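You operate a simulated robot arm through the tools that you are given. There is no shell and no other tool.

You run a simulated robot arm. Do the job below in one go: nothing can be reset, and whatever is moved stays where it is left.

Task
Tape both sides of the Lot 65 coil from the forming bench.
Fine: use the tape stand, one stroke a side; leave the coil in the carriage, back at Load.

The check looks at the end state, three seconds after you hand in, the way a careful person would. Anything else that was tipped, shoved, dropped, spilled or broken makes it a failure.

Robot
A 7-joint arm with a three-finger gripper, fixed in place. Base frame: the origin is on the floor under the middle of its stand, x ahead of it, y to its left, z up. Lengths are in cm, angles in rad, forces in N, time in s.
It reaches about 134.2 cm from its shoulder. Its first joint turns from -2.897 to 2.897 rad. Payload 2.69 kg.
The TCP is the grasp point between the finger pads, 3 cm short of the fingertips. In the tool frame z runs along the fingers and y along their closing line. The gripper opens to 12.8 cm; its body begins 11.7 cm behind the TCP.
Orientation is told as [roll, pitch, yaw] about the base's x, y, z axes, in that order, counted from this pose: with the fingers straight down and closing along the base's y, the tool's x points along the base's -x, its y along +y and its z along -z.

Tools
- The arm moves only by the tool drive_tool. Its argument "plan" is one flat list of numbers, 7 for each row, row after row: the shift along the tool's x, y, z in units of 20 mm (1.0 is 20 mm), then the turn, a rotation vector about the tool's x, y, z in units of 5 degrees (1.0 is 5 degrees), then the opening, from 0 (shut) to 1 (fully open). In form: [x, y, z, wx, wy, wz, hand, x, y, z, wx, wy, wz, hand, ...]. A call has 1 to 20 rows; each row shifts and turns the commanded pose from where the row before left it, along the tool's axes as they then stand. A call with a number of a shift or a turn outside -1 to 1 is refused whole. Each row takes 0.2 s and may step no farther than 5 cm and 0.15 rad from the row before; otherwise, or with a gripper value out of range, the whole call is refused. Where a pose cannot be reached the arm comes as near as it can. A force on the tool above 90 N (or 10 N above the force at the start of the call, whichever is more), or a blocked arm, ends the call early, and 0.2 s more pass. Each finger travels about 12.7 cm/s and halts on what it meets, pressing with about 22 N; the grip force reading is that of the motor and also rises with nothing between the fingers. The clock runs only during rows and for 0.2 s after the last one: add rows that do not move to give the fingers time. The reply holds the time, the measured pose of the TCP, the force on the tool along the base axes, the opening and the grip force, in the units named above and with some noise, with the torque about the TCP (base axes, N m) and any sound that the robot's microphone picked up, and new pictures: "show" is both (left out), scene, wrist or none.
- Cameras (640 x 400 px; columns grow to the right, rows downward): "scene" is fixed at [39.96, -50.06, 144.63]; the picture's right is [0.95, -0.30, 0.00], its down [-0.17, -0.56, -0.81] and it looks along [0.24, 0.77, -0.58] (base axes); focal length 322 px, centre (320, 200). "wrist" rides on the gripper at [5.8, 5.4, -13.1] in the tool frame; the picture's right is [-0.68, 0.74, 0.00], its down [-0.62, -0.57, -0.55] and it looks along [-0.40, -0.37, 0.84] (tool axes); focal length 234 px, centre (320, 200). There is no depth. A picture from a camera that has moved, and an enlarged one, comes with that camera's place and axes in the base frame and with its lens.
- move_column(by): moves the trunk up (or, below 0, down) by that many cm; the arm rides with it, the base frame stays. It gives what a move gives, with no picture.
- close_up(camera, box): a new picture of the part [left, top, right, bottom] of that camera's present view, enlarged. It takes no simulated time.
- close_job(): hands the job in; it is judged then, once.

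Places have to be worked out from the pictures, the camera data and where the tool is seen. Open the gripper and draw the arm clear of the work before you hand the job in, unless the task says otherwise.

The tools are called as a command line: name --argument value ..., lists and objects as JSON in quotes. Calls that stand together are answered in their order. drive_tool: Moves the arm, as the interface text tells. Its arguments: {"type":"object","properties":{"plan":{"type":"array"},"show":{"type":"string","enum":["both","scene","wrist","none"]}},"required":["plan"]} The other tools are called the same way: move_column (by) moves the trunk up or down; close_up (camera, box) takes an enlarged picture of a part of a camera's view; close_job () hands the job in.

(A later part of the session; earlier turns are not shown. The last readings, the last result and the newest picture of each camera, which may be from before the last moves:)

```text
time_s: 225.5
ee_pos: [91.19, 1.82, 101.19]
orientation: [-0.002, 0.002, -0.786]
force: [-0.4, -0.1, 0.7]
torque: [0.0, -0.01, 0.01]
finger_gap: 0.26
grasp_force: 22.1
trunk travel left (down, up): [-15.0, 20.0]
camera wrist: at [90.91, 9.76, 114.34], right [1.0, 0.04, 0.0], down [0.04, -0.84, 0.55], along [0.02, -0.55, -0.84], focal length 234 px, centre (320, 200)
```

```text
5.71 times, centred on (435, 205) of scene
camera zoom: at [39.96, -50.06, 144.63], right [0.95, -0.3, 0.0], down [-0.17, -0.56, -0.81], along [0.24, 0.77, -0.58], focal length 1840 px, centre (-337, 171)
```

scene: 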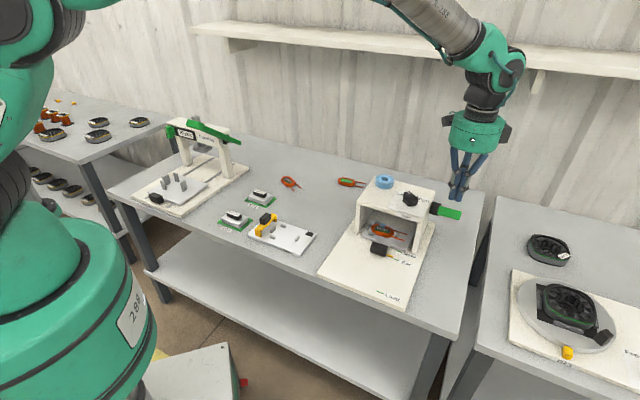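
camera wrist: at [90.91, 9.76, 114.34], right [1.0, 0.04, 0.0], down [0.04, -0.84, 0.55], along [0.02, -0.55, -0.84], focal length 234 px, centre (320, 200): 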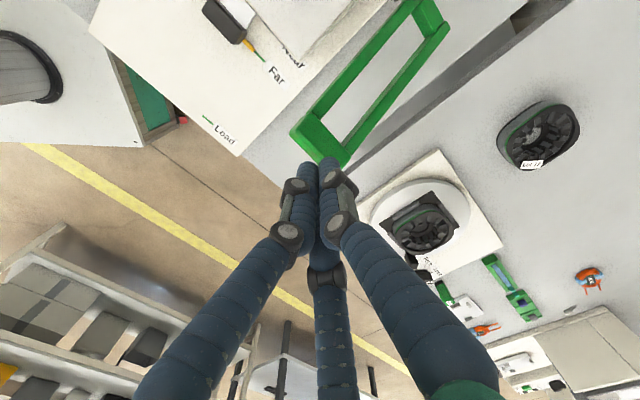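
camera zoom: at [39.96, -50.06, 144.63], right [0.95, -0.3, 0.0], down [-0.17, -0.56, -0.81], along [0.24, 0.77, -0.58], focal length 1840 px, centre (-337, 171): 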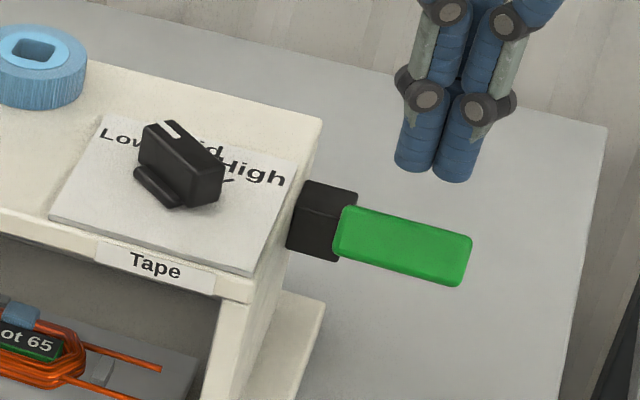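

close_up --camera "scene" --box '[386, 220, 408, 234]'

```text
16.00 times, centred on (397, 227) of scene
camera zoom: at [39.96, -50.06, 144.63], right [0.95, -0.3, 0.0], down [-0.17, -0.56, -0.81], along [0.24, 0.77, -0.58], focal length 5153 px, centre (-912, -232)
```

zoom: 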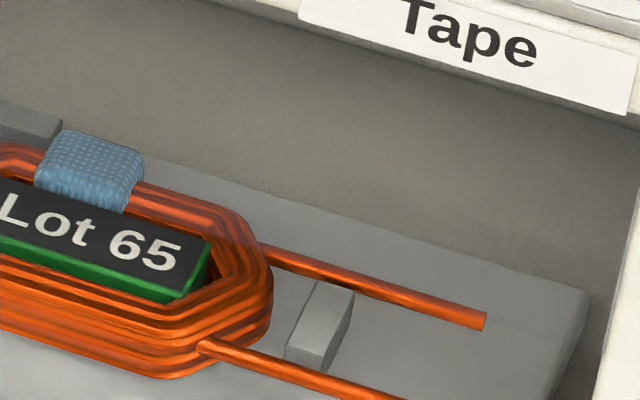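

The far-side band looks complete, like the finished sample. Next is Near: I'll go back behind the knob with the same 50° tilt.

drive_tool --plan '[0.936, -0.51, -0.1, 0, 0, 0, 0, 0.936, -0.51, -0.1, 0, 0, 0, 0, 0.936, -0.51, -0.1, 0, 0, 0, 0, 0.936, -0.51, -0.1, 0, 0, 0, 0, 0.936, -0.51, -0.1, 0, 0, 0, 0, 0.936, -0.51, -0.1, 0, 0, 0, 0, 0.936, -0.51, -0.1, 0, 0, 0, 0, 0.936, -0.51, -0.1, 0, 0, 0, 0, 0.936, -0.51, -0.1, 0, 0, 0, 0, 0, 0, 0, -1, 0, 0, 0, 0, 0, 0, -1, 0, 0, 0, 0, 0, 0, -1, 0, 0, 0, 0, 0, 0, -1, 0, 0, 0, 0, 0, 0, -1, 0, 0, 0, 0, 0, 0, -1, 0, 0, 0, 0, 0, 0, -1, 0, 0, 0, 0, 0, 0, -1, 0, 0, 0, 0, 0, 0, -1, 0, 0, 0, 0, 0, 0, -1, 0, 0, 0]' --show "none"

drive_tool --plan '[0, -0.766, 0.643, 0, 0, 0, 0, 0, -0.766, 0.643, 0, 0, 0, 0, 0, -0.766, 0.643, 0, 0, 0, 0, 0, -0.766, 0.643, 0, 0, 0, 0, 0, -0.766, 0.643, 0, 0, 0, 0, 0, -0.766, 0.643, 0, 0, 0, 0, 0, -0.766, 0.643, 0, 0, 0, 0, 0, -0.766, 0.643, 0, 0, 0, 0, 0, -0.766, 0.643, 0, 0, 0, 0, 0, -0.766, 0.643, 0, 0, 0, 0, 0, -0.766, 0.643, 0, 0, 0, 0, 0, 0, 0, 0, 0, 0, 0]' --show "both"

close_up --camera "wrist" --box '[240, 40, 440, 220]'

```text
time_s: 229.5
ee_pos: [72.78, 7.33, 103.09]
orientation: [0.871, 0.0, -0.787]
force: [-0.6, 0.3, 0.1]
torque: [-0.02, 0.0, 0.01]
finger_gap: 0.22
grasp_force: 22.0
trunk travel left (down, up): [-15.0, 20.0]
```

```text
time_s: 232.1
ee_pos: [72.71, 7.34, 80.96]
orientation: [0.871, 0.002, -0.787]
force: [0.9, -0.5, 0.1]
torque: [0.0, -0.05, 0.02]
finger_gap: 0.23
grasp_force: 21.9
trunk travel left (down, up): [-15.0, 20.0]
camera wrist: at [64.1, 6.76, 93.65], right [0.81, -0.15, 0.56], down [-0.12, -0.99, -0.08], along [0.57, 0.0, -0.82], focal length 234 px, centre (320, 200)
```

scene: 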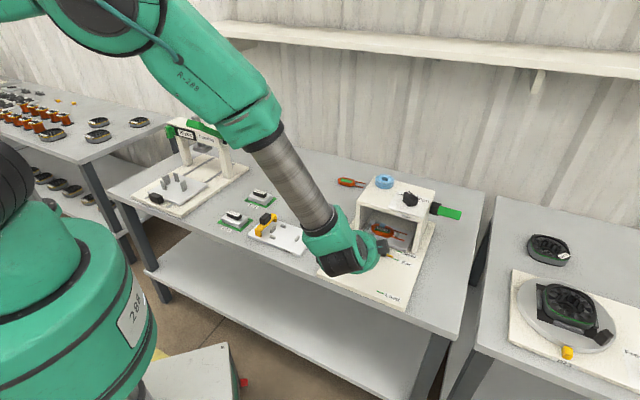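
wrist: 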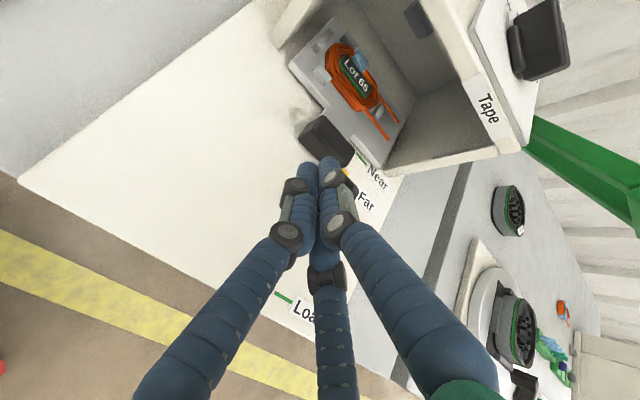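

```text
2.22 times, centred on (340, 130) of wrist
camera zoom: at [64.1, 6.76, 93.65], right [0.81, -0.15, 0.56], down [-0.12, -0.99, -0.08], along [0.57, 0.0, -0.82], focal length 520 px, centre (276, 356)
```

zoom: 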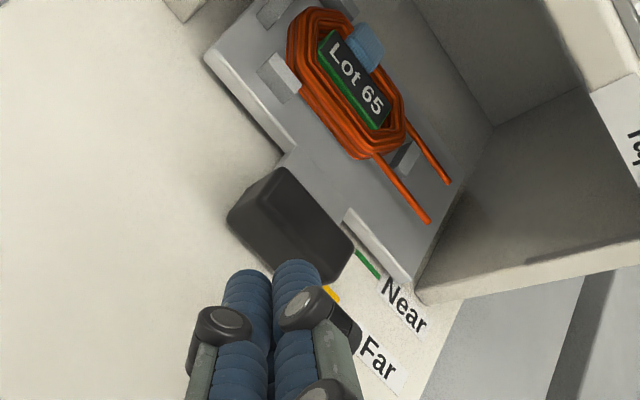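

drive_tool --plan '[0, -0.75, 0.63, 0, 0, 0, 0, 0, -0.75, 0.63, 0, 0, 0, 0, 0, 0.3215, 0.383, 0, 0, 0, 0, 0, 0.3215, 0.383, 0, 0, 0, 0, 0, 0.3215, 0.383, 0, 0, 0, 0, 0, 0.3215, 0.383, 0, 0, 0, 0, 0, 0.3215, 0.383, 0, 0, 0, 0, 0, 0.16, 0.19, 0, 0, 0, 0, 0, 0, 0, 0, 0, 0, 0]' --show "wrist"

close_up --camera "scene" --box '[350, 210, 430, 270]'

close_up --camera "scene" --box '[398, 244, 422, 262]'

```text
time_s: 234.1
ee_pos: [76.62, 11.07, 77.15]
orientation: [0.872, 0.0, -0.786]
force: [-0.1, 0.1, -0.4]
torque: [-0.01, -0.02, -0.01]
finger_gap: 0.23
grasp_force: 22.4
trunk travel left (down, up): [-15.0, 20.0]
camera wrist: at [67.98, 10.69, 89.68], right [0.81, -0.14, 0.56], down [-0.12, -0.99, -0.08], along [0.57, 0.0, -0.82], focal length 234 px, centre (320, 200)
```

wrist: 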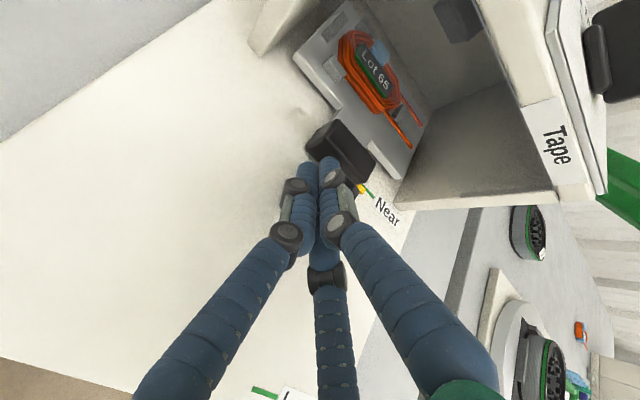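

```text
6.67 times, centred on (390, 240) of scene
camera zoom: at [39.96, -50.06, 144.63], right [0.95, -0.3, 0.0], down [-0.17, -0.56, -0.81], along [0.24, 0.77, -0.58], focal length 2147 px, centre (-147, -67)
```

zoom: 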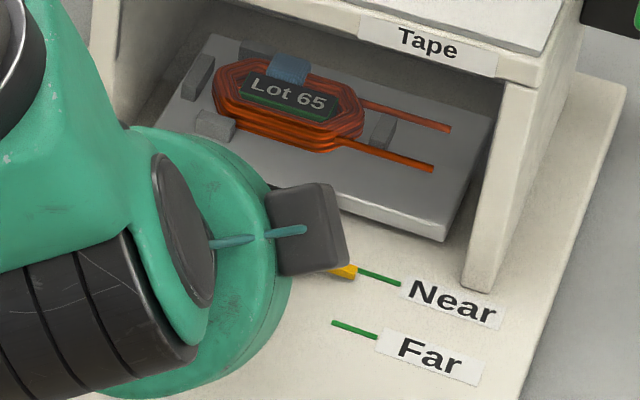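

```text
16.00 times, centred on (410, 253) of scene
camera zoom: at [39.96, -50.06, 144.63], right [0.95, -0.3, 0.0], down [-0.17, -0.56, -0.81], along [0.24, 0.77, -0.58], focal length 5153 px, centre (-1120, -648)
```

zoom: 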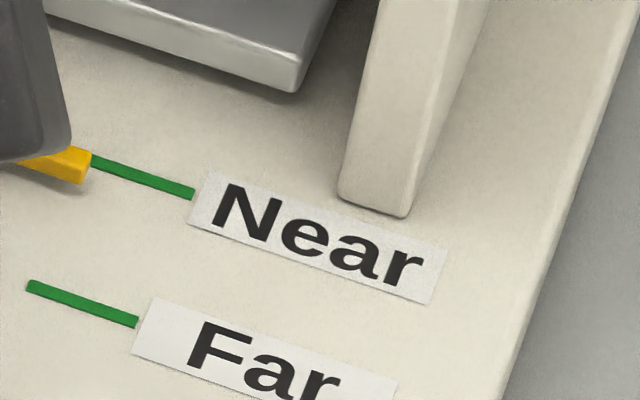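

The pointer still needs about 1.0 cm to the Near tick; I'll push that in two small moves.

drive_tool --plan '[0, 0.16, 0.19, 0, 0, 0, 0, 0, 0.11, 0.13, 0, 0, 0, 0, 0, 0, 0, 0, 0, 0, 0]' --show "none"

close_up --camera "scene" --box '[398, 244, 422, 262]'

```text
time_s: 234.9
ee_pos: [77.27, 11.83, 77.11]
orientation: [0.87, 0.001, -0.786]
force: [0.1, -0.2, 0.4]
torque: [-0.02, -0.04, 0.05]
finger_gap: 0.2
grasp_force: 22.2
trunk travel left (down, up): [-15.0, 20.0]
```

```text
16.00 times, centred on (410, 253) of scene
camera zoom: at [39.96, -50.06, 144.63], right [0.95, -0.3, 0.0], down [-0.17, -0.56, -0.81], along [0.24, 0.77, -0.58], focal length 5153 px, centre (-1120, -648)
```

zoom: 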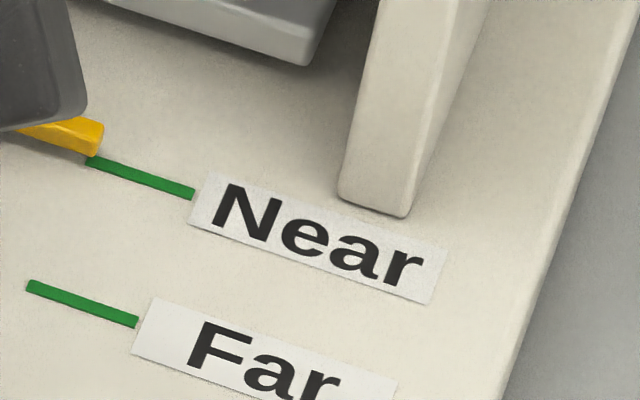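

drive_tool --plan '[0, 0.042, 0.05, 0, 0, 0, 0, 0, 0, 0, 0, 0, 0, 0, 0, 0, 0, 0, 0, 0, 0]' --show "none"

close_up --camera "scene" --box '[398, 244, 422, 262]'

```text
time_s: 235.7
ee_pos: [77.32, 11.94, 77.13]
orientation: [0.871, 0.002, -0.786]
force: [-3.5, -3.7, 0.4]
torque: [-0.02, -0.01, -0.05]
finger_gap: 0.24
grasp_force: 22.3
trunk travel left (down, up): [-15.0, 20.0]
```

```text
16.00 times, centred on (410, 253) of scene
camera zoom: at [39.96, -50.06, 144.63], right [0.95, -0.3, 0.0], down [-0.17, -0.56, -0.81], along [0.24, 0.77, -0.58], focal length 5153 px, centre (-1120, -648)
```

zoom: 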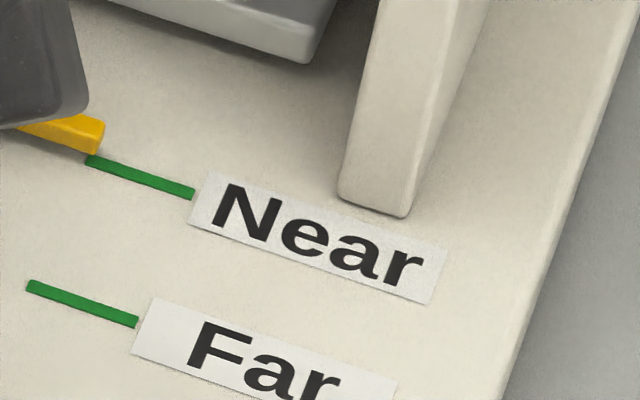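

The pointer lines up with the Near tick (and I feel ~5 N, likely the travel stop). I'll back off, rise, level, and go to the lever again.

drive_tool --plan '[0, -0.3215, -0.383, 0, 0, 0, 0, 0, -0.643, -0.766, 0, 0, 0, 0, 0, -0.643, -0.766, 0, 0, 0, 0, 0, 0.766, -0.643, 0, 0, 0, 0, 0, 0.766, -0.643, 0, 0, 0, 0, 0, 0.766, -0.643, 0, 0, 0, 0, 0, 0.766, -0.643, 0, 0, 0, 0, 0, 0.766, -0.643, 0, 0, 0, 0, 0, 0.766, -0.643, 0, 0, 0, 0, 0, 0.766, -0.643, 0, 0, 0, 0, 0, 0.766, -0.643, 0, 0, 0, 0, 0, 0.766, -0.643, 0, 0, 0, 0, 0, 0.766, -0.643, 0, 0, 0, 0, 0, 0.766, -0.643, 0, 0, 0, 0, 0, 0.766, -0.643, 0, 0, 0, 0, 0, 0.766, -0.643, 0, 0, 0, 0]' --show "scene"

close_up --camera "scene" --box '[350, 200, 430, 270]'

```text
time_s: 239.1
ee_pos: [73.61, 8.27, 103.1]
orientation: [0.872, 0.002, -0.788]
force: [1.3, 0.6, 0.1]
torque: [0.05, 0.01, -0.02]
finger_gap: 0.24
grasp_force: 22.3
trunk travel left (down, up): [-15.0, 20.0]
```

scene: 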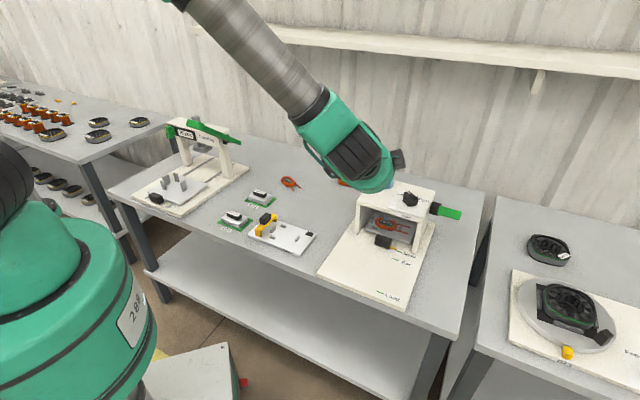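

```text
5.71 times, centred on (390, 235) of scene
camera zoom: at [39.96, -50.06, 144.63], right [0.95, -0.3, 0.0], down [-0.17, -0.56, -0.81], along [0.24, 0.77, -0.58], focal length 1840 px, centre (-80, 0)
```

zoom: 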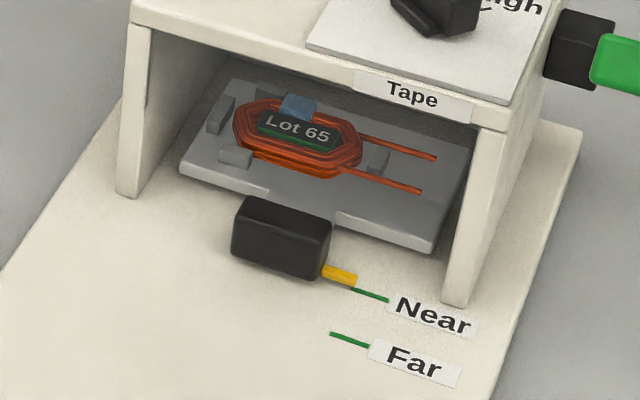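

Pointer is on Near. Levelling and moving to the lever for the second stroke.

drive_tool --plan '[0, 0, 0, 1, 0, 0, 0, 0, 0, 0, 1, 0, 0, 0, 0, 0, 0, 1, 0, 0, 0, 0, 0, 0, 1, 0, 0, 0, 0, 0, 0, 1, 0, 0, 0, 0, 0, 0, 1, 0, 0, 0, 0, 0, 0, 1, 0, 0, 0, 0, 0, 0, 1, 0, 0, 0, 0, 0, 0, 1, 0, 0, 0, 0, 0, 0, 1, 0, 0, 0, -0.943, 0.45, 0, 0, 0, 0, 0, -0.943, 0.45, 0, 0, 0, 0, 0, -0.943, 0.45, 0, 0, 0, 0, 0, -0.943, 0.45, 0, 0, 0, 0, 0, -0.943, 0.45, 0, 0, 0, 0, 0, -0.943, 0.45, 0, 0, 0, 0, 0, -0.943, 0.45, 0, 0, 0, 0, 0, -0.943, 0.45, 0, 0, 0, 0, 0, -0.943, 0.45, 0, 0, 0, 0, 0]' --show "none"

drive_tool --plan '[0, 0, 0.8, 0, 0, 0, 0, 0, 0, 0.8, 0, 0, 0, 0, 0, 0, 0.9, 0, 0, 0, 0, 0, 0, 0, 0, 0, 0, 0]' --show "none"

close_up --camera "scene" --box '[400, 160, 500, 240]'

```text
time_s: 243.1
ee_pos: [91.45, 2.09, 103.15]
orientation: [-0.001, 0.001, -0.787]
force: [0.6, -0.5, 0.4]
torque: [0.01, -0.03, -0.02]
finger_gap: 0.25
grasp_force: 22.1
trunk travel left (down, up): [-15.0, 20.0]
```

```text
time_s: 244.1
ee_pos: [91.58, 2.0, 98.0]
orientation: [-0.001, 0.002, -0.788]
force: [0.4, -1.0, 1.3]
torque: [-0.02, 0.01, 0.01]
finger_gap: 0.23
grasp_force: 22.2
trunk travel left (down, up): [-15.0, 20.0]
```

```text
5.00 times, centred on (450, 200) of scene
camera zoom: at [39.96, -50.06, 144.63], right [0.95, -0.3, 0.0], down [-0.17, -0.56, -0.81], along [0.24, 0.77, -0.58], focal length 1610 px, centre (-330, 200)
```

zoom: 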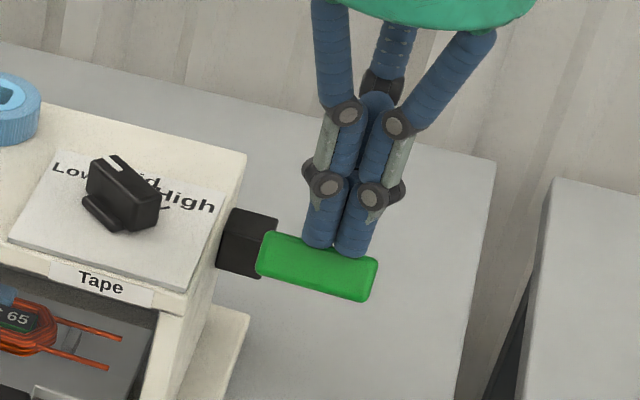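

drive_tool --plan '[0, -0.1, 0.15, 0, 0, 0, 0, 0, 0, 0.15, 0, 0, 0, 0, 0, 0, 0.15, 0, 0, 0, 0, 0, 0, 0.15, 0, 0, 0, 0, 0, -0.12, 0.25, 0, 0, 0, 0, 0, -0.11, 0.25, 0, 0, 0, 0, 0, -0.1, 0.25, 0, 0, 0, 0, 0, -0.09, 0.25, 0, 0, 0, 0, 0, -0.08, 0.25, 0, 0, 0, 0, 0, -0.07, 0.25, 0, 0, 0, 0, 0, -0.07, 0.25, 0, 0, 0, 0, 0, -0.06, 0.25, 0, 0, 0, 0, 0, -0.05, 0.25, 0, 0, 0, 0, 0, -0.04, 0.2, 0, 0, 0, 0, 0, -0.03, 0.15, 0, 0, 0, 0, 0, -0.03, 0.15, 0, 0, 0, 0, 0, -0.02, 0.15, 0, 0, 0, 0]' --show "none"

close_up --camera "scene" --box '[340, 190, 480, 280]'

close_up --camera "scene" --box '[375, 205, 410, 235]'

```text
time_s: 247.7
ee_pos: [90.19, 0.64, 91.11]
orientation: [-0.001, 0.002, -0.789]
force: [0.2, -0.2, 0.2]
torque: [0.01, -0.01, 0.05]
finger_gap: 0.24
grasp_force: 21.9
trunk travel left (down, up): [-15.0, 20.0]
```

```text
4.44 times, centred on (410, 235) of scene
camera zoom: at [39.96, -50.06, 144.63], right [0.95, -0.3, 0.0], down [-0.17, -0.56, -0.81], along [0.24, 0.77, -0.58], focal length 1431 px, centre (-80, 44)
```

zoom: 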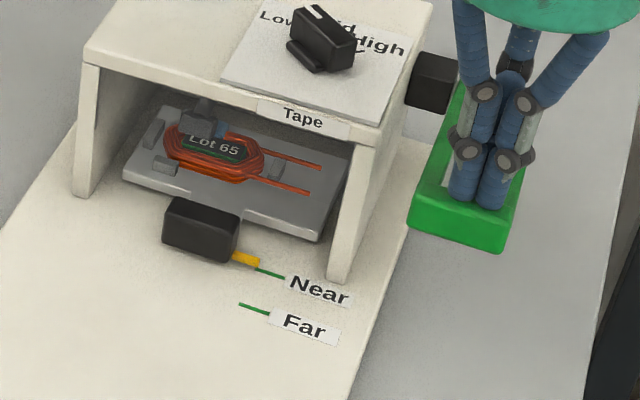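

```text
13.33 times, centred on (392, 220) of scene
camera zoom: at [39.96, -50.06, 144.63], right [0.95, -0.3, 0.0], down [-0.17, -0.56, -0.81], along [0.24, 0.77, -0.58], focal length 4294 px, centre (-647, -67)
```

zoom: 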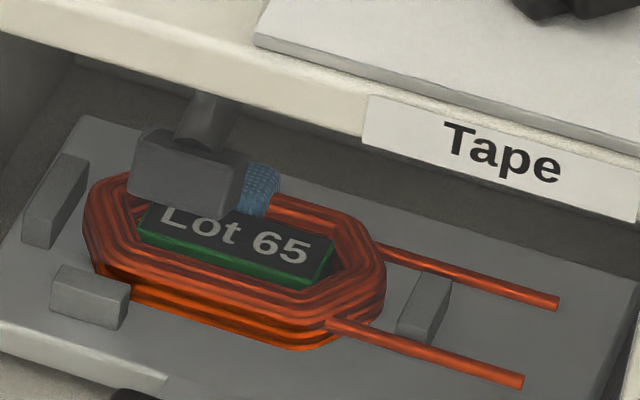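

drive_tool --plan '[0, -0.02, 0.2, 0, 0, 0, 0, 0, -0.01, 0.2, 0, 0, 0, 0, 0, 0, 0.2, 0, 0, 0, 0, 0, 0, 0.2, 0, 0, 0, 0, 0, 0, 0.2, 0, 0, 0, 0, 0, 0, 0.2, 0, 0, 0, 0, 0, 0, 0.2, 0, 0, 0, 0, 0, 0, 0.2, 0, 0, 0, 0, 0, 0, 0.2, 0, 0, 0, 0, 0, 0, 0.2, 0, 0, 0, 0, 0, 0.01, 0.2, 0, 0, 0, 0, 0, 0.01, 0.2, 0, 0, 0, 0, 0, 0.01, 0.2, 0, 0, 0, 0, 0, 0.01, 0.2, 0, 0, 0, 0, 0, 0, 0, 0, 0, 0, 0]' --show "none"

close_up --camera "scene" --box '[375, 205, 410, 235]'

```text
time_s: 250.9
ee_pos: [90.08, 0.58, 85.52]
orientation: [-0.001, 0.002, -0.786]
force: [-0.4, 0.6, 1.6]
torque: [0.01, -0.02, -0.01]
finger_gap: 0.2
grasp_force: 21.6
trunk travel left (down, up): [-15.0, 20.0]
```

```text
13.33 times, centred on (392, 220) of scene
camera zoom: at [39.96, -50.06, 144.63], right [0.95, -0.3, 0.0], down [-0.17, -0.56, -0.81], along [0.24, 0.77, -0.58], focal length 4294 px, centre (-647, -67)
```

zoom: 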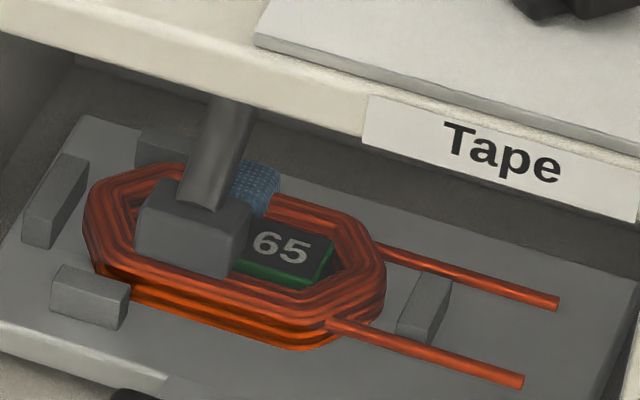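

drive_tool --plan '[0, 0.01, 0.15, 0, 0, 0, 0, 0, 0.01, 0.15, 0, 0, 0, 0, 0, 0.01, 0.15, 0, 0, 0, 0, 0, 0, 0, 0, 0, 0, 0]' --show "none"

close_up --camera "scene" --box '[375, 205, 410, 235]'

```text
time_s: 251.9
ee_pos: [90.25, 0.72, 84.57]
orientation: [-0.001, 0.002, -0.786]
force: [0.3, -0.3, 0.5]
torque: [0.02, -0.01, 0.02]
finger_gap: 0.26
grasp_force: 22.2
trunk travel left (down, up): [-15.0, 20.0]
```

```text
13.33 times, centred on (392, 220) of scene
camera zoom: at [39.96, -50.06, 144.63], right [0.95, -0.3, 0.0], down [-0.17, -0.56, -0.81], along [0.24, 0.77, -0.58], focal length 4294 px, centre (-647, -67)
```

zoom: 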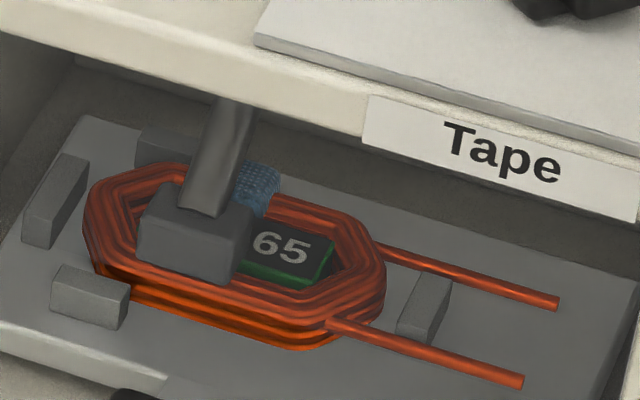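

drive_tool --plan '[0, 0.01, 0.15, 0, 0, 0, 0, 0, 0.01, 0.15, 0, 0, 0, 0, 0, 0, 0.05, 0, 0, 0, 0, 0, 0, 0, 0, 0, 0, 0]' --show "none"

close_up --camera "scene" --box '[375, 205, 410, 235]'

```text
time_s: 252.9
ee_pos: [90.24, 0.74, 83.99]
orientation: [0.002, 0.001, -0.787]
force: [-3.7, -0.2, 10.3]
torque: [-0.02, 0.07, -0.01]
finger_gap: 0.22
grasp_force: 21.7
trunk travel left (down, up): [-15.0, 20.0]
```

```text
13.33 times, centred on (392, 220) of scene
camera zoom: at [39.96, -50.06, 144.63], right [0.95, -0.3, 0.0], down [-0.17, -0.56, -0.81], along [0.24, 0.77, -0.58], focal length 4294 px, centre (-647, -67)
```

zoom: 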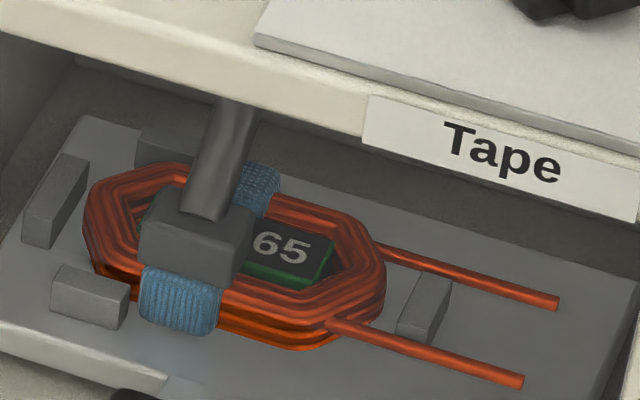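

The near-side band is on as the lever met its stop (10 N). I'll let the lever back up fully and clear it.

drive_tool --plan '[0, 0, -0.3, 0, 0, 0, 0, 0, 0, -0.5, 0, 0, 0, 0, 0, 0, -0.5, 0, 0, 0, 0, 0, 0, -0.5, 0, 0, 0, 0, 0, 0.02, -0.5, 0, 0, 0, 0, 0, 0.04, -0.5, 0, 0, 0, 0, 0, 0.06, -0.5, 0, 0, 0, 0, 0, 0.1, -0.5, 0, 0, 0, 0, 0, 0.15, -0.5, 0, 0, 0, 0, 0, 0.18, -0.5, 0, 0, 0, 0, 0, 0.18, -0.5, 0, 0, 0, 0, 0, 0, -0.7, 0, 0, 0, 0, 0, 0, -0.9, 0, 0, 0, 0, 0, 0, -0.9, 0, 0, 0, 0, 0, 0, -0.9, 0, 0, 0, 0, 0, 0, -0.9, 0, 0, 0, 0]' --show "scene"

close_up --camera "scene" --box '[375, 205, 410, 235]'

close_up --camera "scene" --box '[390, 170, 480, 240]'

```text
time_s: 256.3
ee_pos: [91.25, 1.73, 103.13]
orientation: [-0.001, 0.002, -0.789]
force: [0.8, 0.4, 0.5]
torque: [-0.01, 0.01, 0.0]
finger_gap: 0.21
grasp_force: 22.2
trunk travel left (down, up): [-15.0, 20.0]
```

scene: 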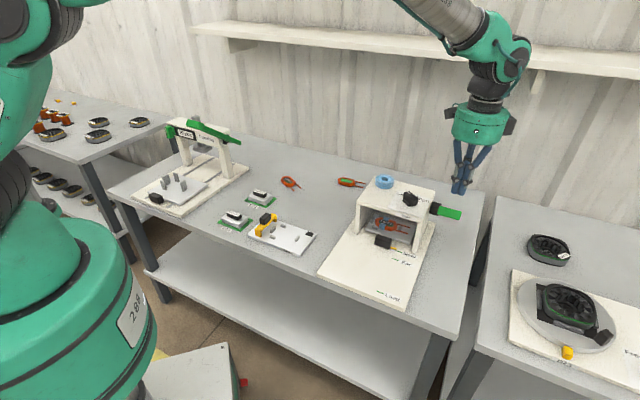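

```text
13.33 times, centred on (392, 220) of scene
camera zoom: at [39.96, -50.06, 144.63], right [0.95, -0.3, 0.0], down [-0.17, -0.56, -0.81], along [0.24, 0.77, -0.58], focal length 4294 px, centre (-647, -67)
```

zoom: 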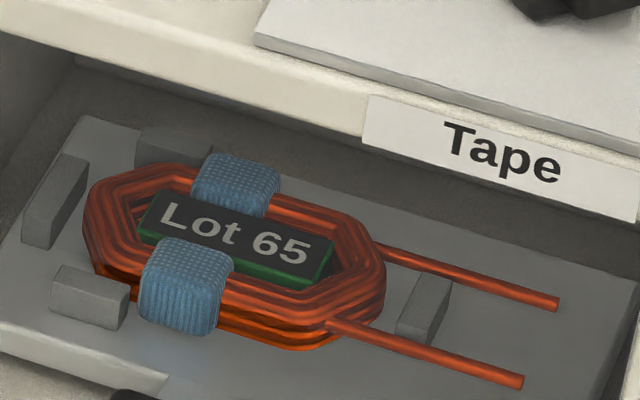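

```text
5.71 times, centred on (435, 205) of scene
camera zoom: at [39.96, -50.06, 144.63], right [0.95, -0.3, 0.0], down [-0.17, -0.56, -0.81], along [0.24, 0.77, -0.58], focal length 1840 px, centre (-337, 171)
```

zoom: 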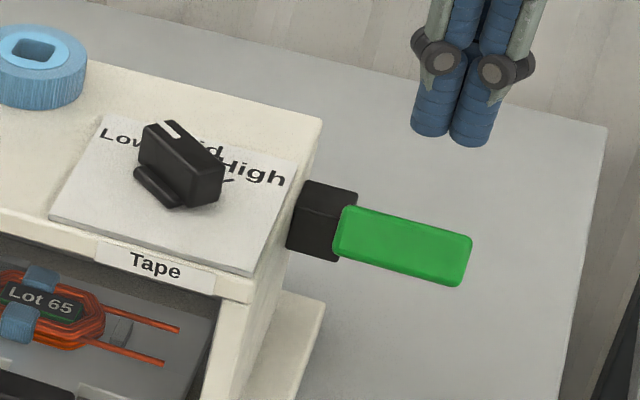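

Both bands look complete and the lever is back at rest. Now the carriage must return to Load; I'll look closely at the knob at Near to plan the pull.

close_up --camera "scene" --box '[370, 220, 430, 265]'

close_up --camera "scene" --box '[340, 190, 440, 290]'

```text
8.89 times, centred on (400, 242) of scene
camera zoom: at [39.96, -50.06, 144.63], right [0.95, -0.3, 0.0], down [-0.17, -0.56, -0.81], along [0.24, 0.77, -0.58], focal length 2863 px, centre (-391, -178)
```

zoom: 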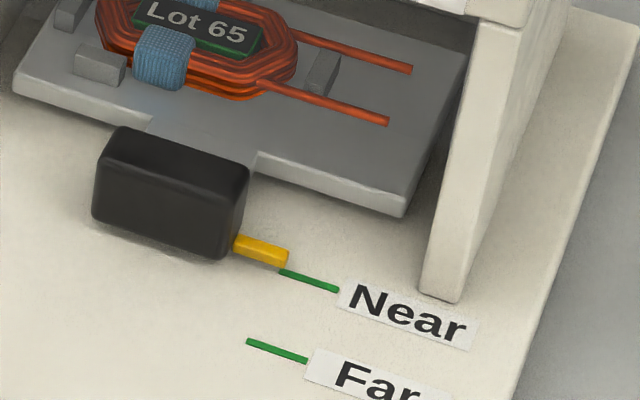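

```text
4.00 times, centred on (390, 240) of scene
camera zoom: at [39.96, -50.06, 144.63], right [0.95, -0.3, 0.0], down [-0.17, -0.56, -0.81], along [0.24, 0.77, -0.58], focal length 1288 px, centre (40, 40)
```

zoom: 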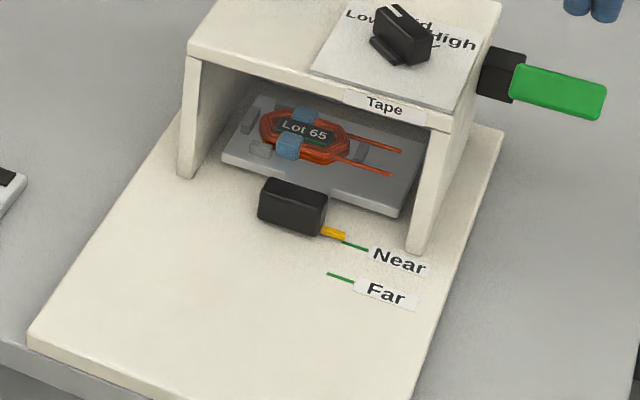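

The knob is about 5.4 × 2.2 × 2.7 cm (top ≈76.8), right at the roof's front edge. I'll hook the closed, 50°-tilted fingers over its front from above and behind; the geometry clears the roof by ~3 cm. First, reposition and tilt at a safe height.

drive_tool --plan '[0.898, -0.352, 0, 0, 0, 0, 0, 0.898, -0.352, 0, 0, 0, 0, 0, 0.898, -0.352, 0, 0, 0, 0, 0, 0.898, -0.352, 0, 0, 0, 0, 0, 0.898, -0.352, 0, 0, 0, 0, 0, 0.898, -0.352, 0, 0, 0, 0, 0, 0.898, -0.352, 0, 0, 0, 0, 0, 0.898, -0.352, 0, 0, 0, 0, 0, 0.898, -0.352, 0, 0, 0, 0, 0, 0, 0, 0, -1, 0, 0, 0, 0, 0, 0, -1, 0, 0, 0, 0, 0, 0, -1, 0, 0, 0, 0, 0, 0, -1, 0, 0, 0, 0, 0, 0, -1, 0, 0, 0, 0, 0, 0, -1, 0, 0, 0, 0, 0, 0, -1, 0, 0, 0, 0, 0, 0, -1, 0, 0, 0, 0, 0, 0, -1, 0, 0, 0, 0, 0, 0, -1, 0, 0, 0]' --show "none"

drive_tool --plan '[0, -0.766, 0.643, 0, 0, 0, 0, 0, -0.766, 0.643, 0, 0, 0, 0, 0, -0.766, 0.643, 0, 0, 0, 0, 0, -0.766, 0.643, 0, 0, 0, 0, 0, -0.766, 0.643, 0, 0, 0, 0, 0, -0.766, 0.643, 0, 0, 0, 0, 0, -0.766, 0.643, 0, 0, 0, 0, 0, -0.766, 0.643, 0, 0, 0, 0, 0, 0, 0, 0, 0, 0, 0]' --show "both"

close_up --camera "wrist" --box '[200, 20, 440, 220]'

close_up --camera "scene" --box '[330, 180, 450, 270]'

```text
time_s: 260.3
ee_pos: [75.34, 8.85, 103.12]
orientation: [0.871, 0.003, -0.787]
force: [0.0, 0.4, 0.6]
torque: [0.01, -0.01, 0.0]
finger_gap: 0.23
grasp_force: 21.3
trunk travel left (down, up): [-15.0, 20.0]
```

```text
time_s: 262.3
ee_pos: [75.3, 8.75, 87.1]
orientation: [0.87, 0.001, -0.786]
force: [-0.1, -0.4, -0.5]
torque: [0.0, 0.04, 0.04]
finger_gap: 0.24
grasp_force: 21.6
trunk travel left (down, up): [-15.0, 20.0]
camera wrist: at [66.7, 8.28, 99.69], right [0.81, -0.14, 0.56], down [-0.12, -0.99, -0.08], along [0.57, 0.0, -0.82], focal length 234 px, centre (320, 200)
```

scene: 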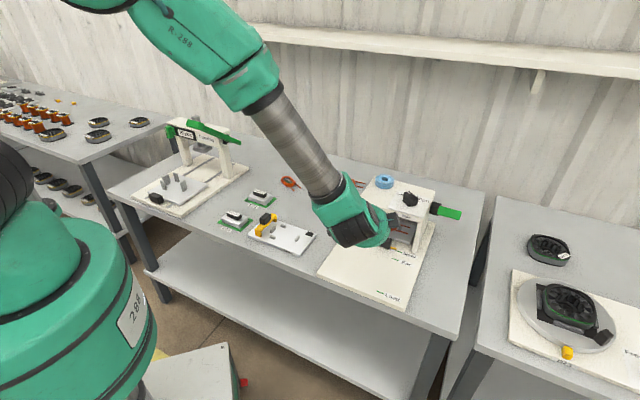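
wrist: 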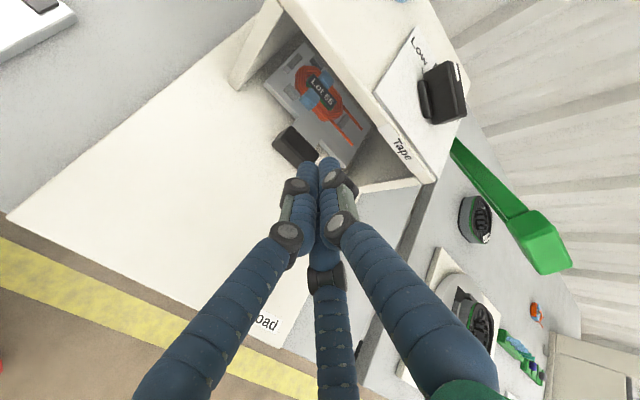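

```text
2.00 times, centred on (320, 120) of wrist
camera zoom: at [66.7, 8.28, 99.69], right [0.81, -0.14, 0.56], down [-0.12, -0.99, -0.08], along [0.57, 0.0, -0.82], focal length 468 px, centre (320, 360)
```

zoom: 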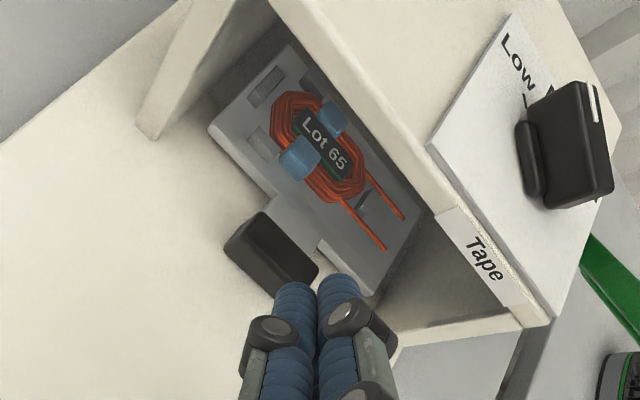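

```text
4.44 times, centred on (390, 225) of scene
camera zoom: at [39.96, -50.06, 144.63], right [0.95, -0.3, 0.0], down [-0.17, -0.56, -0.81], along [0.24, 0.77, -0.58], focal length 1431 px, centre (9, 89)
```

zoom: 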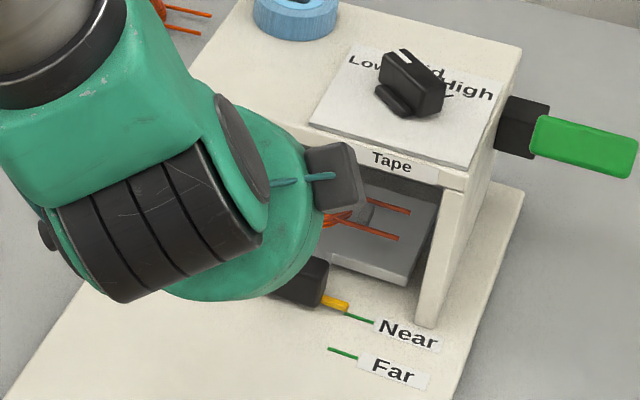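

The fingers are lined up with the knob. I'll advance along the finger direction so the tips pass over the knob and come down in front of it.

drive_tool --plan '[0, 0, 1, 0, 0, 0, 0, 0, 0, 1, 0, 0, 0, 0, 0, 0, 1, 0, 0, 0, 0, 0, 0, 0.8, 0, 0, 0, 0, 0, 0, 0.6, 0, 0, 0, 0, 0, 0, 0, 0, 0, 0, 0]' --show "wrist"

close_up --camera "wrist" --box '[220, 40, 440, 220]'

close_up --camera "scene" --box '[340, 180, 440, 260]'

```text
time_s: 263.7
ee_pos: [80.1, 13.52, 81.63]
orientation: [0.871, 0.001, -0.787]
force: [-0.6, -0.4, 0.1]
torque: [-0.02, -0.01, 0.02]
finger_gap: 0.21
grasp_force: 21.9
trunk travel left (down, up): [-15.0, 20.0]
camera wrist: at [71.45, 13.07, 94.03], right [0.81, -0.14, 0.56], down [-0.12, -0.99, -0.08], along [0.57, 0.0, -0.82], focal length 234 px, centre (320, 200)
```

wrist: 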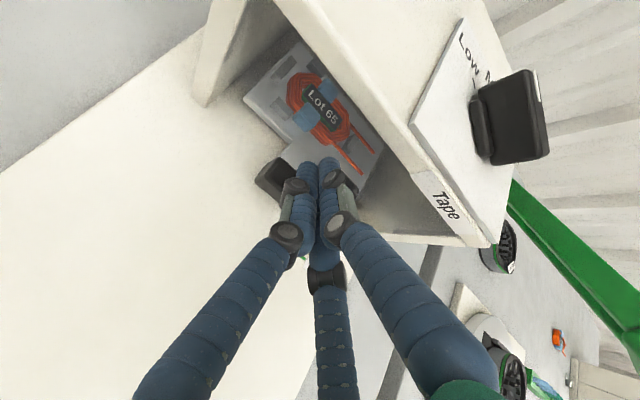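

```text
2.22 times, centred on (330, 130) of wrist
camera zoom: at [71.45, 13.07, 94.03], right [0.81, -0.14, 0.56], down [-0.12, -0.99, -0.08], along [0.57, 0.0, -0.82], focal length 520 px, centre (298, 356)
```

zoom: 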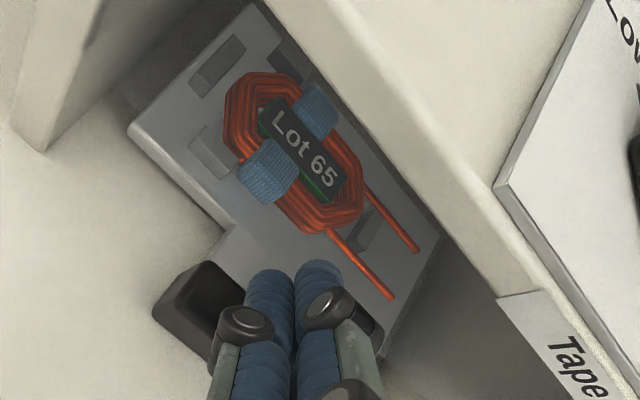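

```text
5.00 times, centred on (390, 220) of scene
camera zoom: at [39.96, -50.06, 144.63], right [0.95, -0.3, 0.0], down [-0.17, -0.56, -0.81], along [0.24, 0.77, -0.58], focal length 1610 px, centre (-30, 100)
```

zoom: 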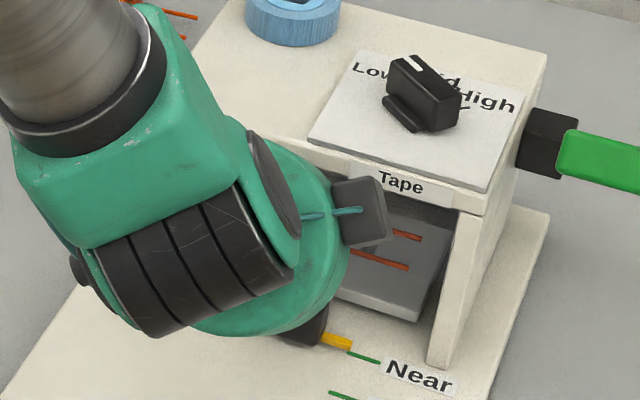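

drive_tool --plan '[0, 0, 0.5, 0, 0, 0, 0, 0, 0, 0.5, 0, 0, 0, 0, 0, 0, 0.4, 0, 0, 0, 0, 0, 0, 0, 0, 0, 0, 0]' --show "wrist"

close_up --camera "wrist" --box '[220, 60, 420, 220]'

close_up --camera "scene" --box '[340, 180, 440, 260]'

```text
time_s: 264.7
ee_pos: [81.63, 14.98, 79.53]
orientation: [0.871, 0.001, -0.788]
force: [0.2, -0.1, -1.0]
torque: [-0.02, -0.01, 0.02]
finger_gap: 0.23
grasp_force: 22.0
trunk travel left (down, up): [-15.0, 20.0]
camera wrist: at [73.01, 14.52, 92.18], right [0.81, -0.14, 0.56], down [-0.12, -0.99, -0.08], along [0.57, 0.0, -0.82], focal length 234 px, centre (320, 200)
```

wrist: 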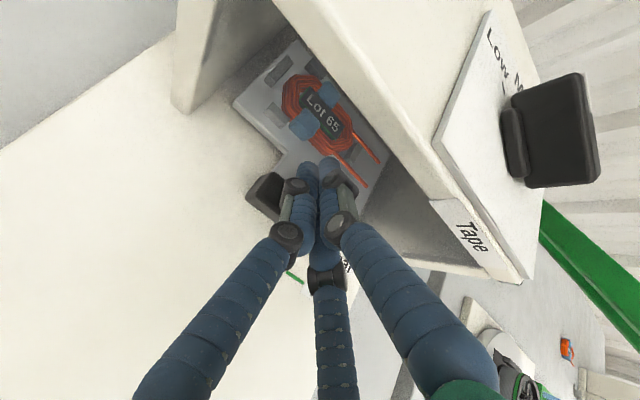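

```text
2.50 times, centred on (320, 140) of wrist
camera zoom: at [73.01, 14.52, 92.18], right [0.81, -0.14, 0.56], down [-0.12, -0.99, -0.08], along [0.57, 0.0, -0.82], focal length 585 px, centre (320, 350)
```

zoom: 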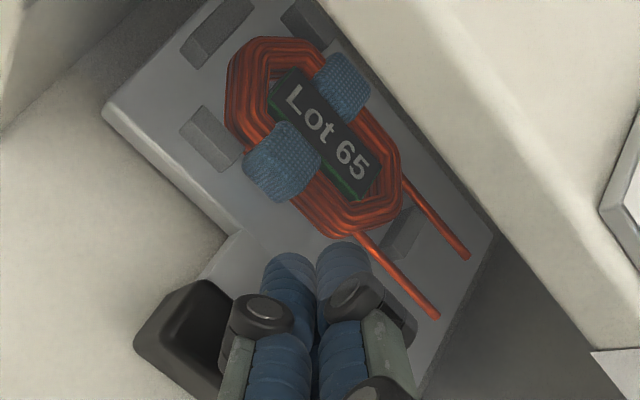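

```text
5.00 times, centred on (390, 220) of scene
camera zoom: at [39.96, -50.06, 144.63], right [0.95, -0.3, 0.0], down [-0.17, -0.56, -0.81], along [0.24, 0.77, -0.58], focal length 1610 px, centre (-30, 100)
```

zoom: 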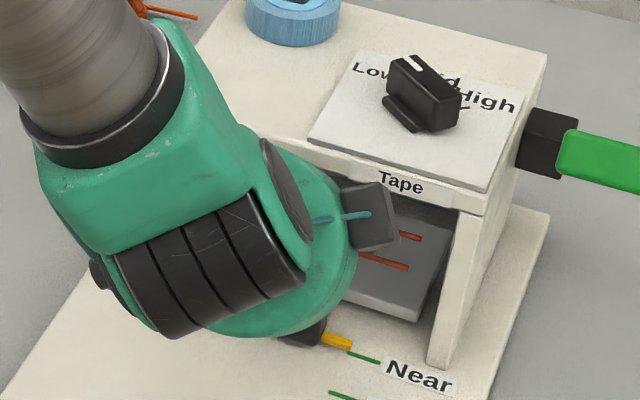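

The tips are in front of the knob, over the neck. I'll advance 0.8 cm more for a deeper hook, then start pulling back gently.

drive_tool --plan '[0, 0, 0.4, 0, 0, 0, 0, 0, -0.16, -0.19, 0, 0, 0, 0, 0, -0.16, -0.19, 0, 0, 0, 0, 0, -0.16, -0.19, 0, 0, 0, 0, 0, -0.16, -0.19, 0, 0, 0, 0, 0, 0, 0, 0, 0, 0, 0]' --show "wrist"

close_up --camera "wrist" --box '[220, 60, 420, 220]'

close_up --camera "scene" --box '[350, 210, 430, 270]'

```text
time_s: 266.1
ee_pos: [80.59, 14.13, 79.14]
orientation: [0.87, 0.002, -0.787]
force: [2.5, 1.2, 6.4]
torque: [0.06, -0.03, 0.04]
finger_gap: 0.23
grasp_force: 22.4
trunk travel left (down, up): [-15.0, 20.0]
camera wrist: at [72.01, 13.57, 91.72], right [0.81, -0.14, 0.56], down [-0.12, -0.99, -0.08], along [0.57, 0.0, -0.82], focal length 234 px, centre (320, 200)
```

wrist: 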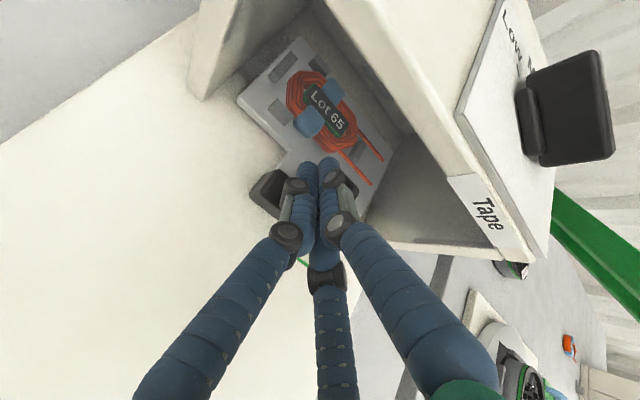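

```text
2.50 times, centred on (320, 140) of wrist
camera zoom: at [72.01, 13.57, 91.72], right [0.81, -0.14, 0.56], down [-0.12, -0.99, -0.08], along [0.57, 0.0, -0.82], focal length 585 px, centre (320, 350)
```

zoom: 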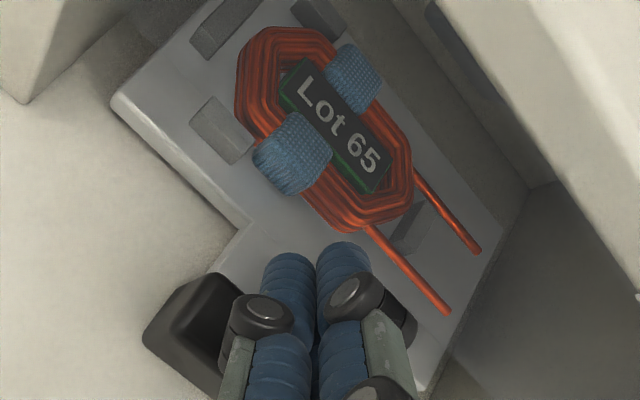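

```text
6.67 times, centred on (390, 240) of scene
camera zoom: at [39.96, -50.06, 144.63], right [0.95, -0.3, 0.0], down [-0.17, -0.56, -0.81], along [0.24, 0.77, -0.58], focal length 2147 px, centre (-147, -67)
```

zoom: 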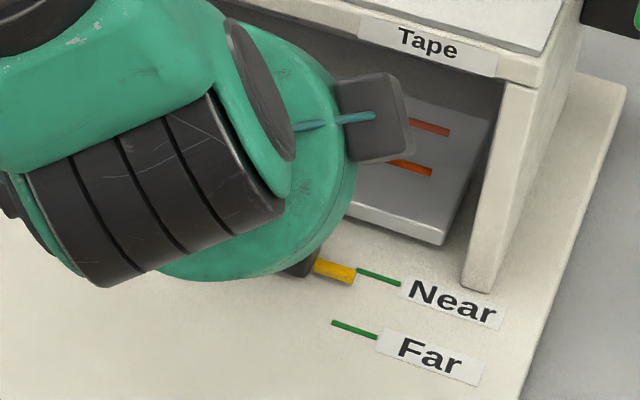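

The hook has taken hold (about 3 N forward, 6 N up) and the pointer has started moving back. I'll keep pulling along −u in steps.

drive_tool --plan '[0, -0.25, -0.3, 0, 0, 0, 0, 0, -0.25, -0.3, 0, 0, 0, 0, 0, -0.25, -0.3, 0, 0, 0, 0, 0, -0.25, -0.3, 0, 0, 0, 0, 0, 0, 0, 0, 0, 0, 0]' --show "none"

close_up --camera "scene" --box '[340, 210, 430, 290]'

close_up --camera "wrist" --box '[220, 60, 420, 220]'

```text
time_s: 267.3
ee_pos: [78.42, 11.86, 79.1]
orientation: [0.869, 0.002, -0.788]
force: [0.5, 0.2, 2.3]
torque: [-0.01, -0.01, 0.02]
finger_gap: 0.21
grasp_force: 21.8
trunk travel left (down, up): [-15.0, 20.0]
```

```text
5.00 times, centred on (385, 250) of scene
camera zoom: at [39.96, -50.06, 144.63], right [0.95, -0.3, 0.0], down [-0.17, -0.56, -0.81], along [0.24, 0.77, -0.58], focal length 1610 px, centre (-5, -50)
```

zoom: 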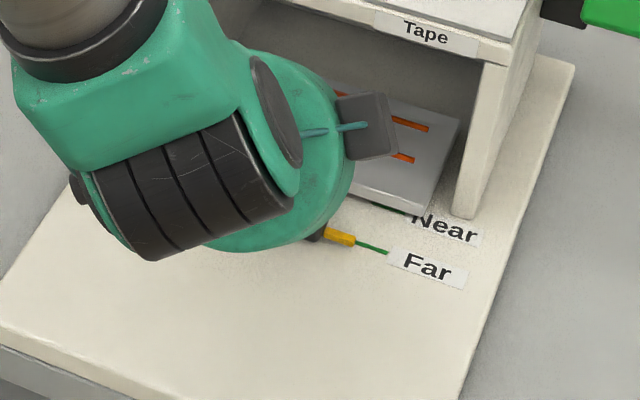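

```text
2.50 times, centred on (320, 140) of wrist
camera zoom: at [69.79, 11.36, 91.68], right [0.81, -0.14, 0.56], down [-0.12, -0.99, -0.08], along [0.57, 0.0, -0.82], focal length 585 px, centre (320, 350)
```

zoom: 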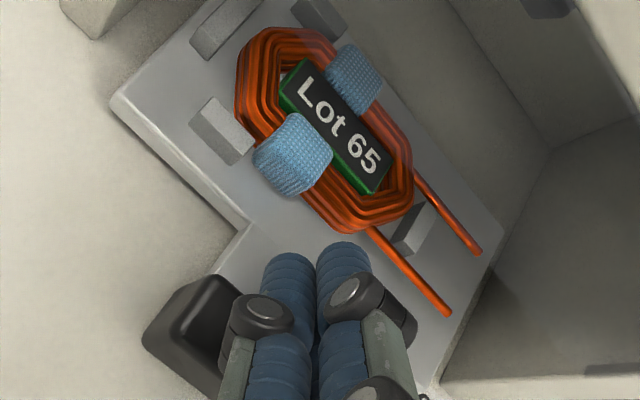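

The carriage follows smoothly (pointer now near Far). Continuing to pull ~12 cm toward Load.

drive_tool --plan '[0, -0.3215, -0.383, 0, 0, 0, 0, 0, -0.3215, -0.383, 0, 0, 0, 0, 0, -0.3215, -0.383, 0, 0, 0, 0, 0, -0.3215, -0.383, 0, 0, 0, 0, 0, -0.3215, -0.383, 0, 0, 0, 0, 0, -0.3215, -0.383, 0, 0, 0, 0, 0, -0.3215, -0.383, 0, 0, 0, 0, 0, -0.3215, -0.383, 0, 0, 0, 0, 0, -0.3215, -0.383, 0, 0, 0, 0, 0, -0.3215, -0.383, 0, 0, 0, 0, 0, -0.3215, -0.383, 0, 0, 0, 0, 0, -0.3215, -0.383, 0, 0, 0, 0, 0, 0, 0, 0, 0, 0, 0]' --show "none"

close_up --camera "scene" --box '[330, 220, 430, 310]'

close_up --camera "wrist" --box '[220, 60, 420, 220]'

```text
time_s: 270.1
ee_pos: [69.83, 3.42, 79.14]
orientation: [0.87, 0.002, -0.788]
force: [-0.2, 0.6, 0.1]
torque: [0.0, 0.02, 0.02]
finger_gap: 0.24
grasp_force: 21.7
trunk travel left (down, up): [-15.0, 20.0]
```

```text
4.44 times, centred on (380, 265) of scene
camera zoom: at [39.96, -50.06, 144.63], right [0.95, -0.3, 0.0], down [-0.17, -0.56, -0.81], along [0.24, 0.77, -0.58], focal length 1431 px, centre (53, -89)
```

zoom: 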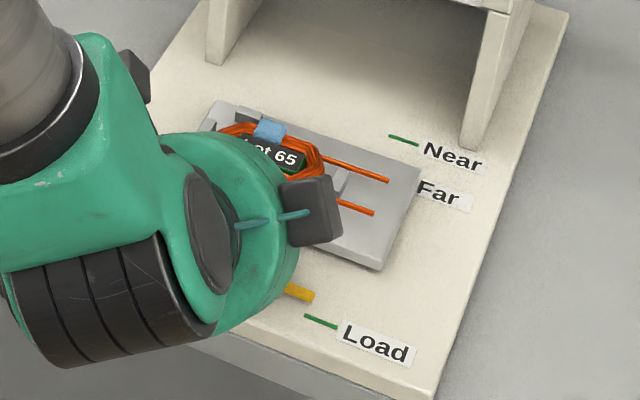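

```text
2.50 times, centred on (320, 140) of wrist
camera zoom: at [61.22, 2.89, 91.75], right [0.81, -0.14, 0.56], down [-0.12, -0.99, -0.08], along [0.57, 0.0, -0.82], focal length 585 px, centre (320, 350)
```

zoom: 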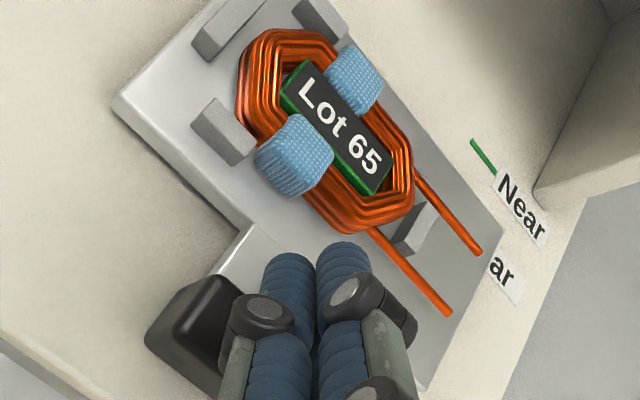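

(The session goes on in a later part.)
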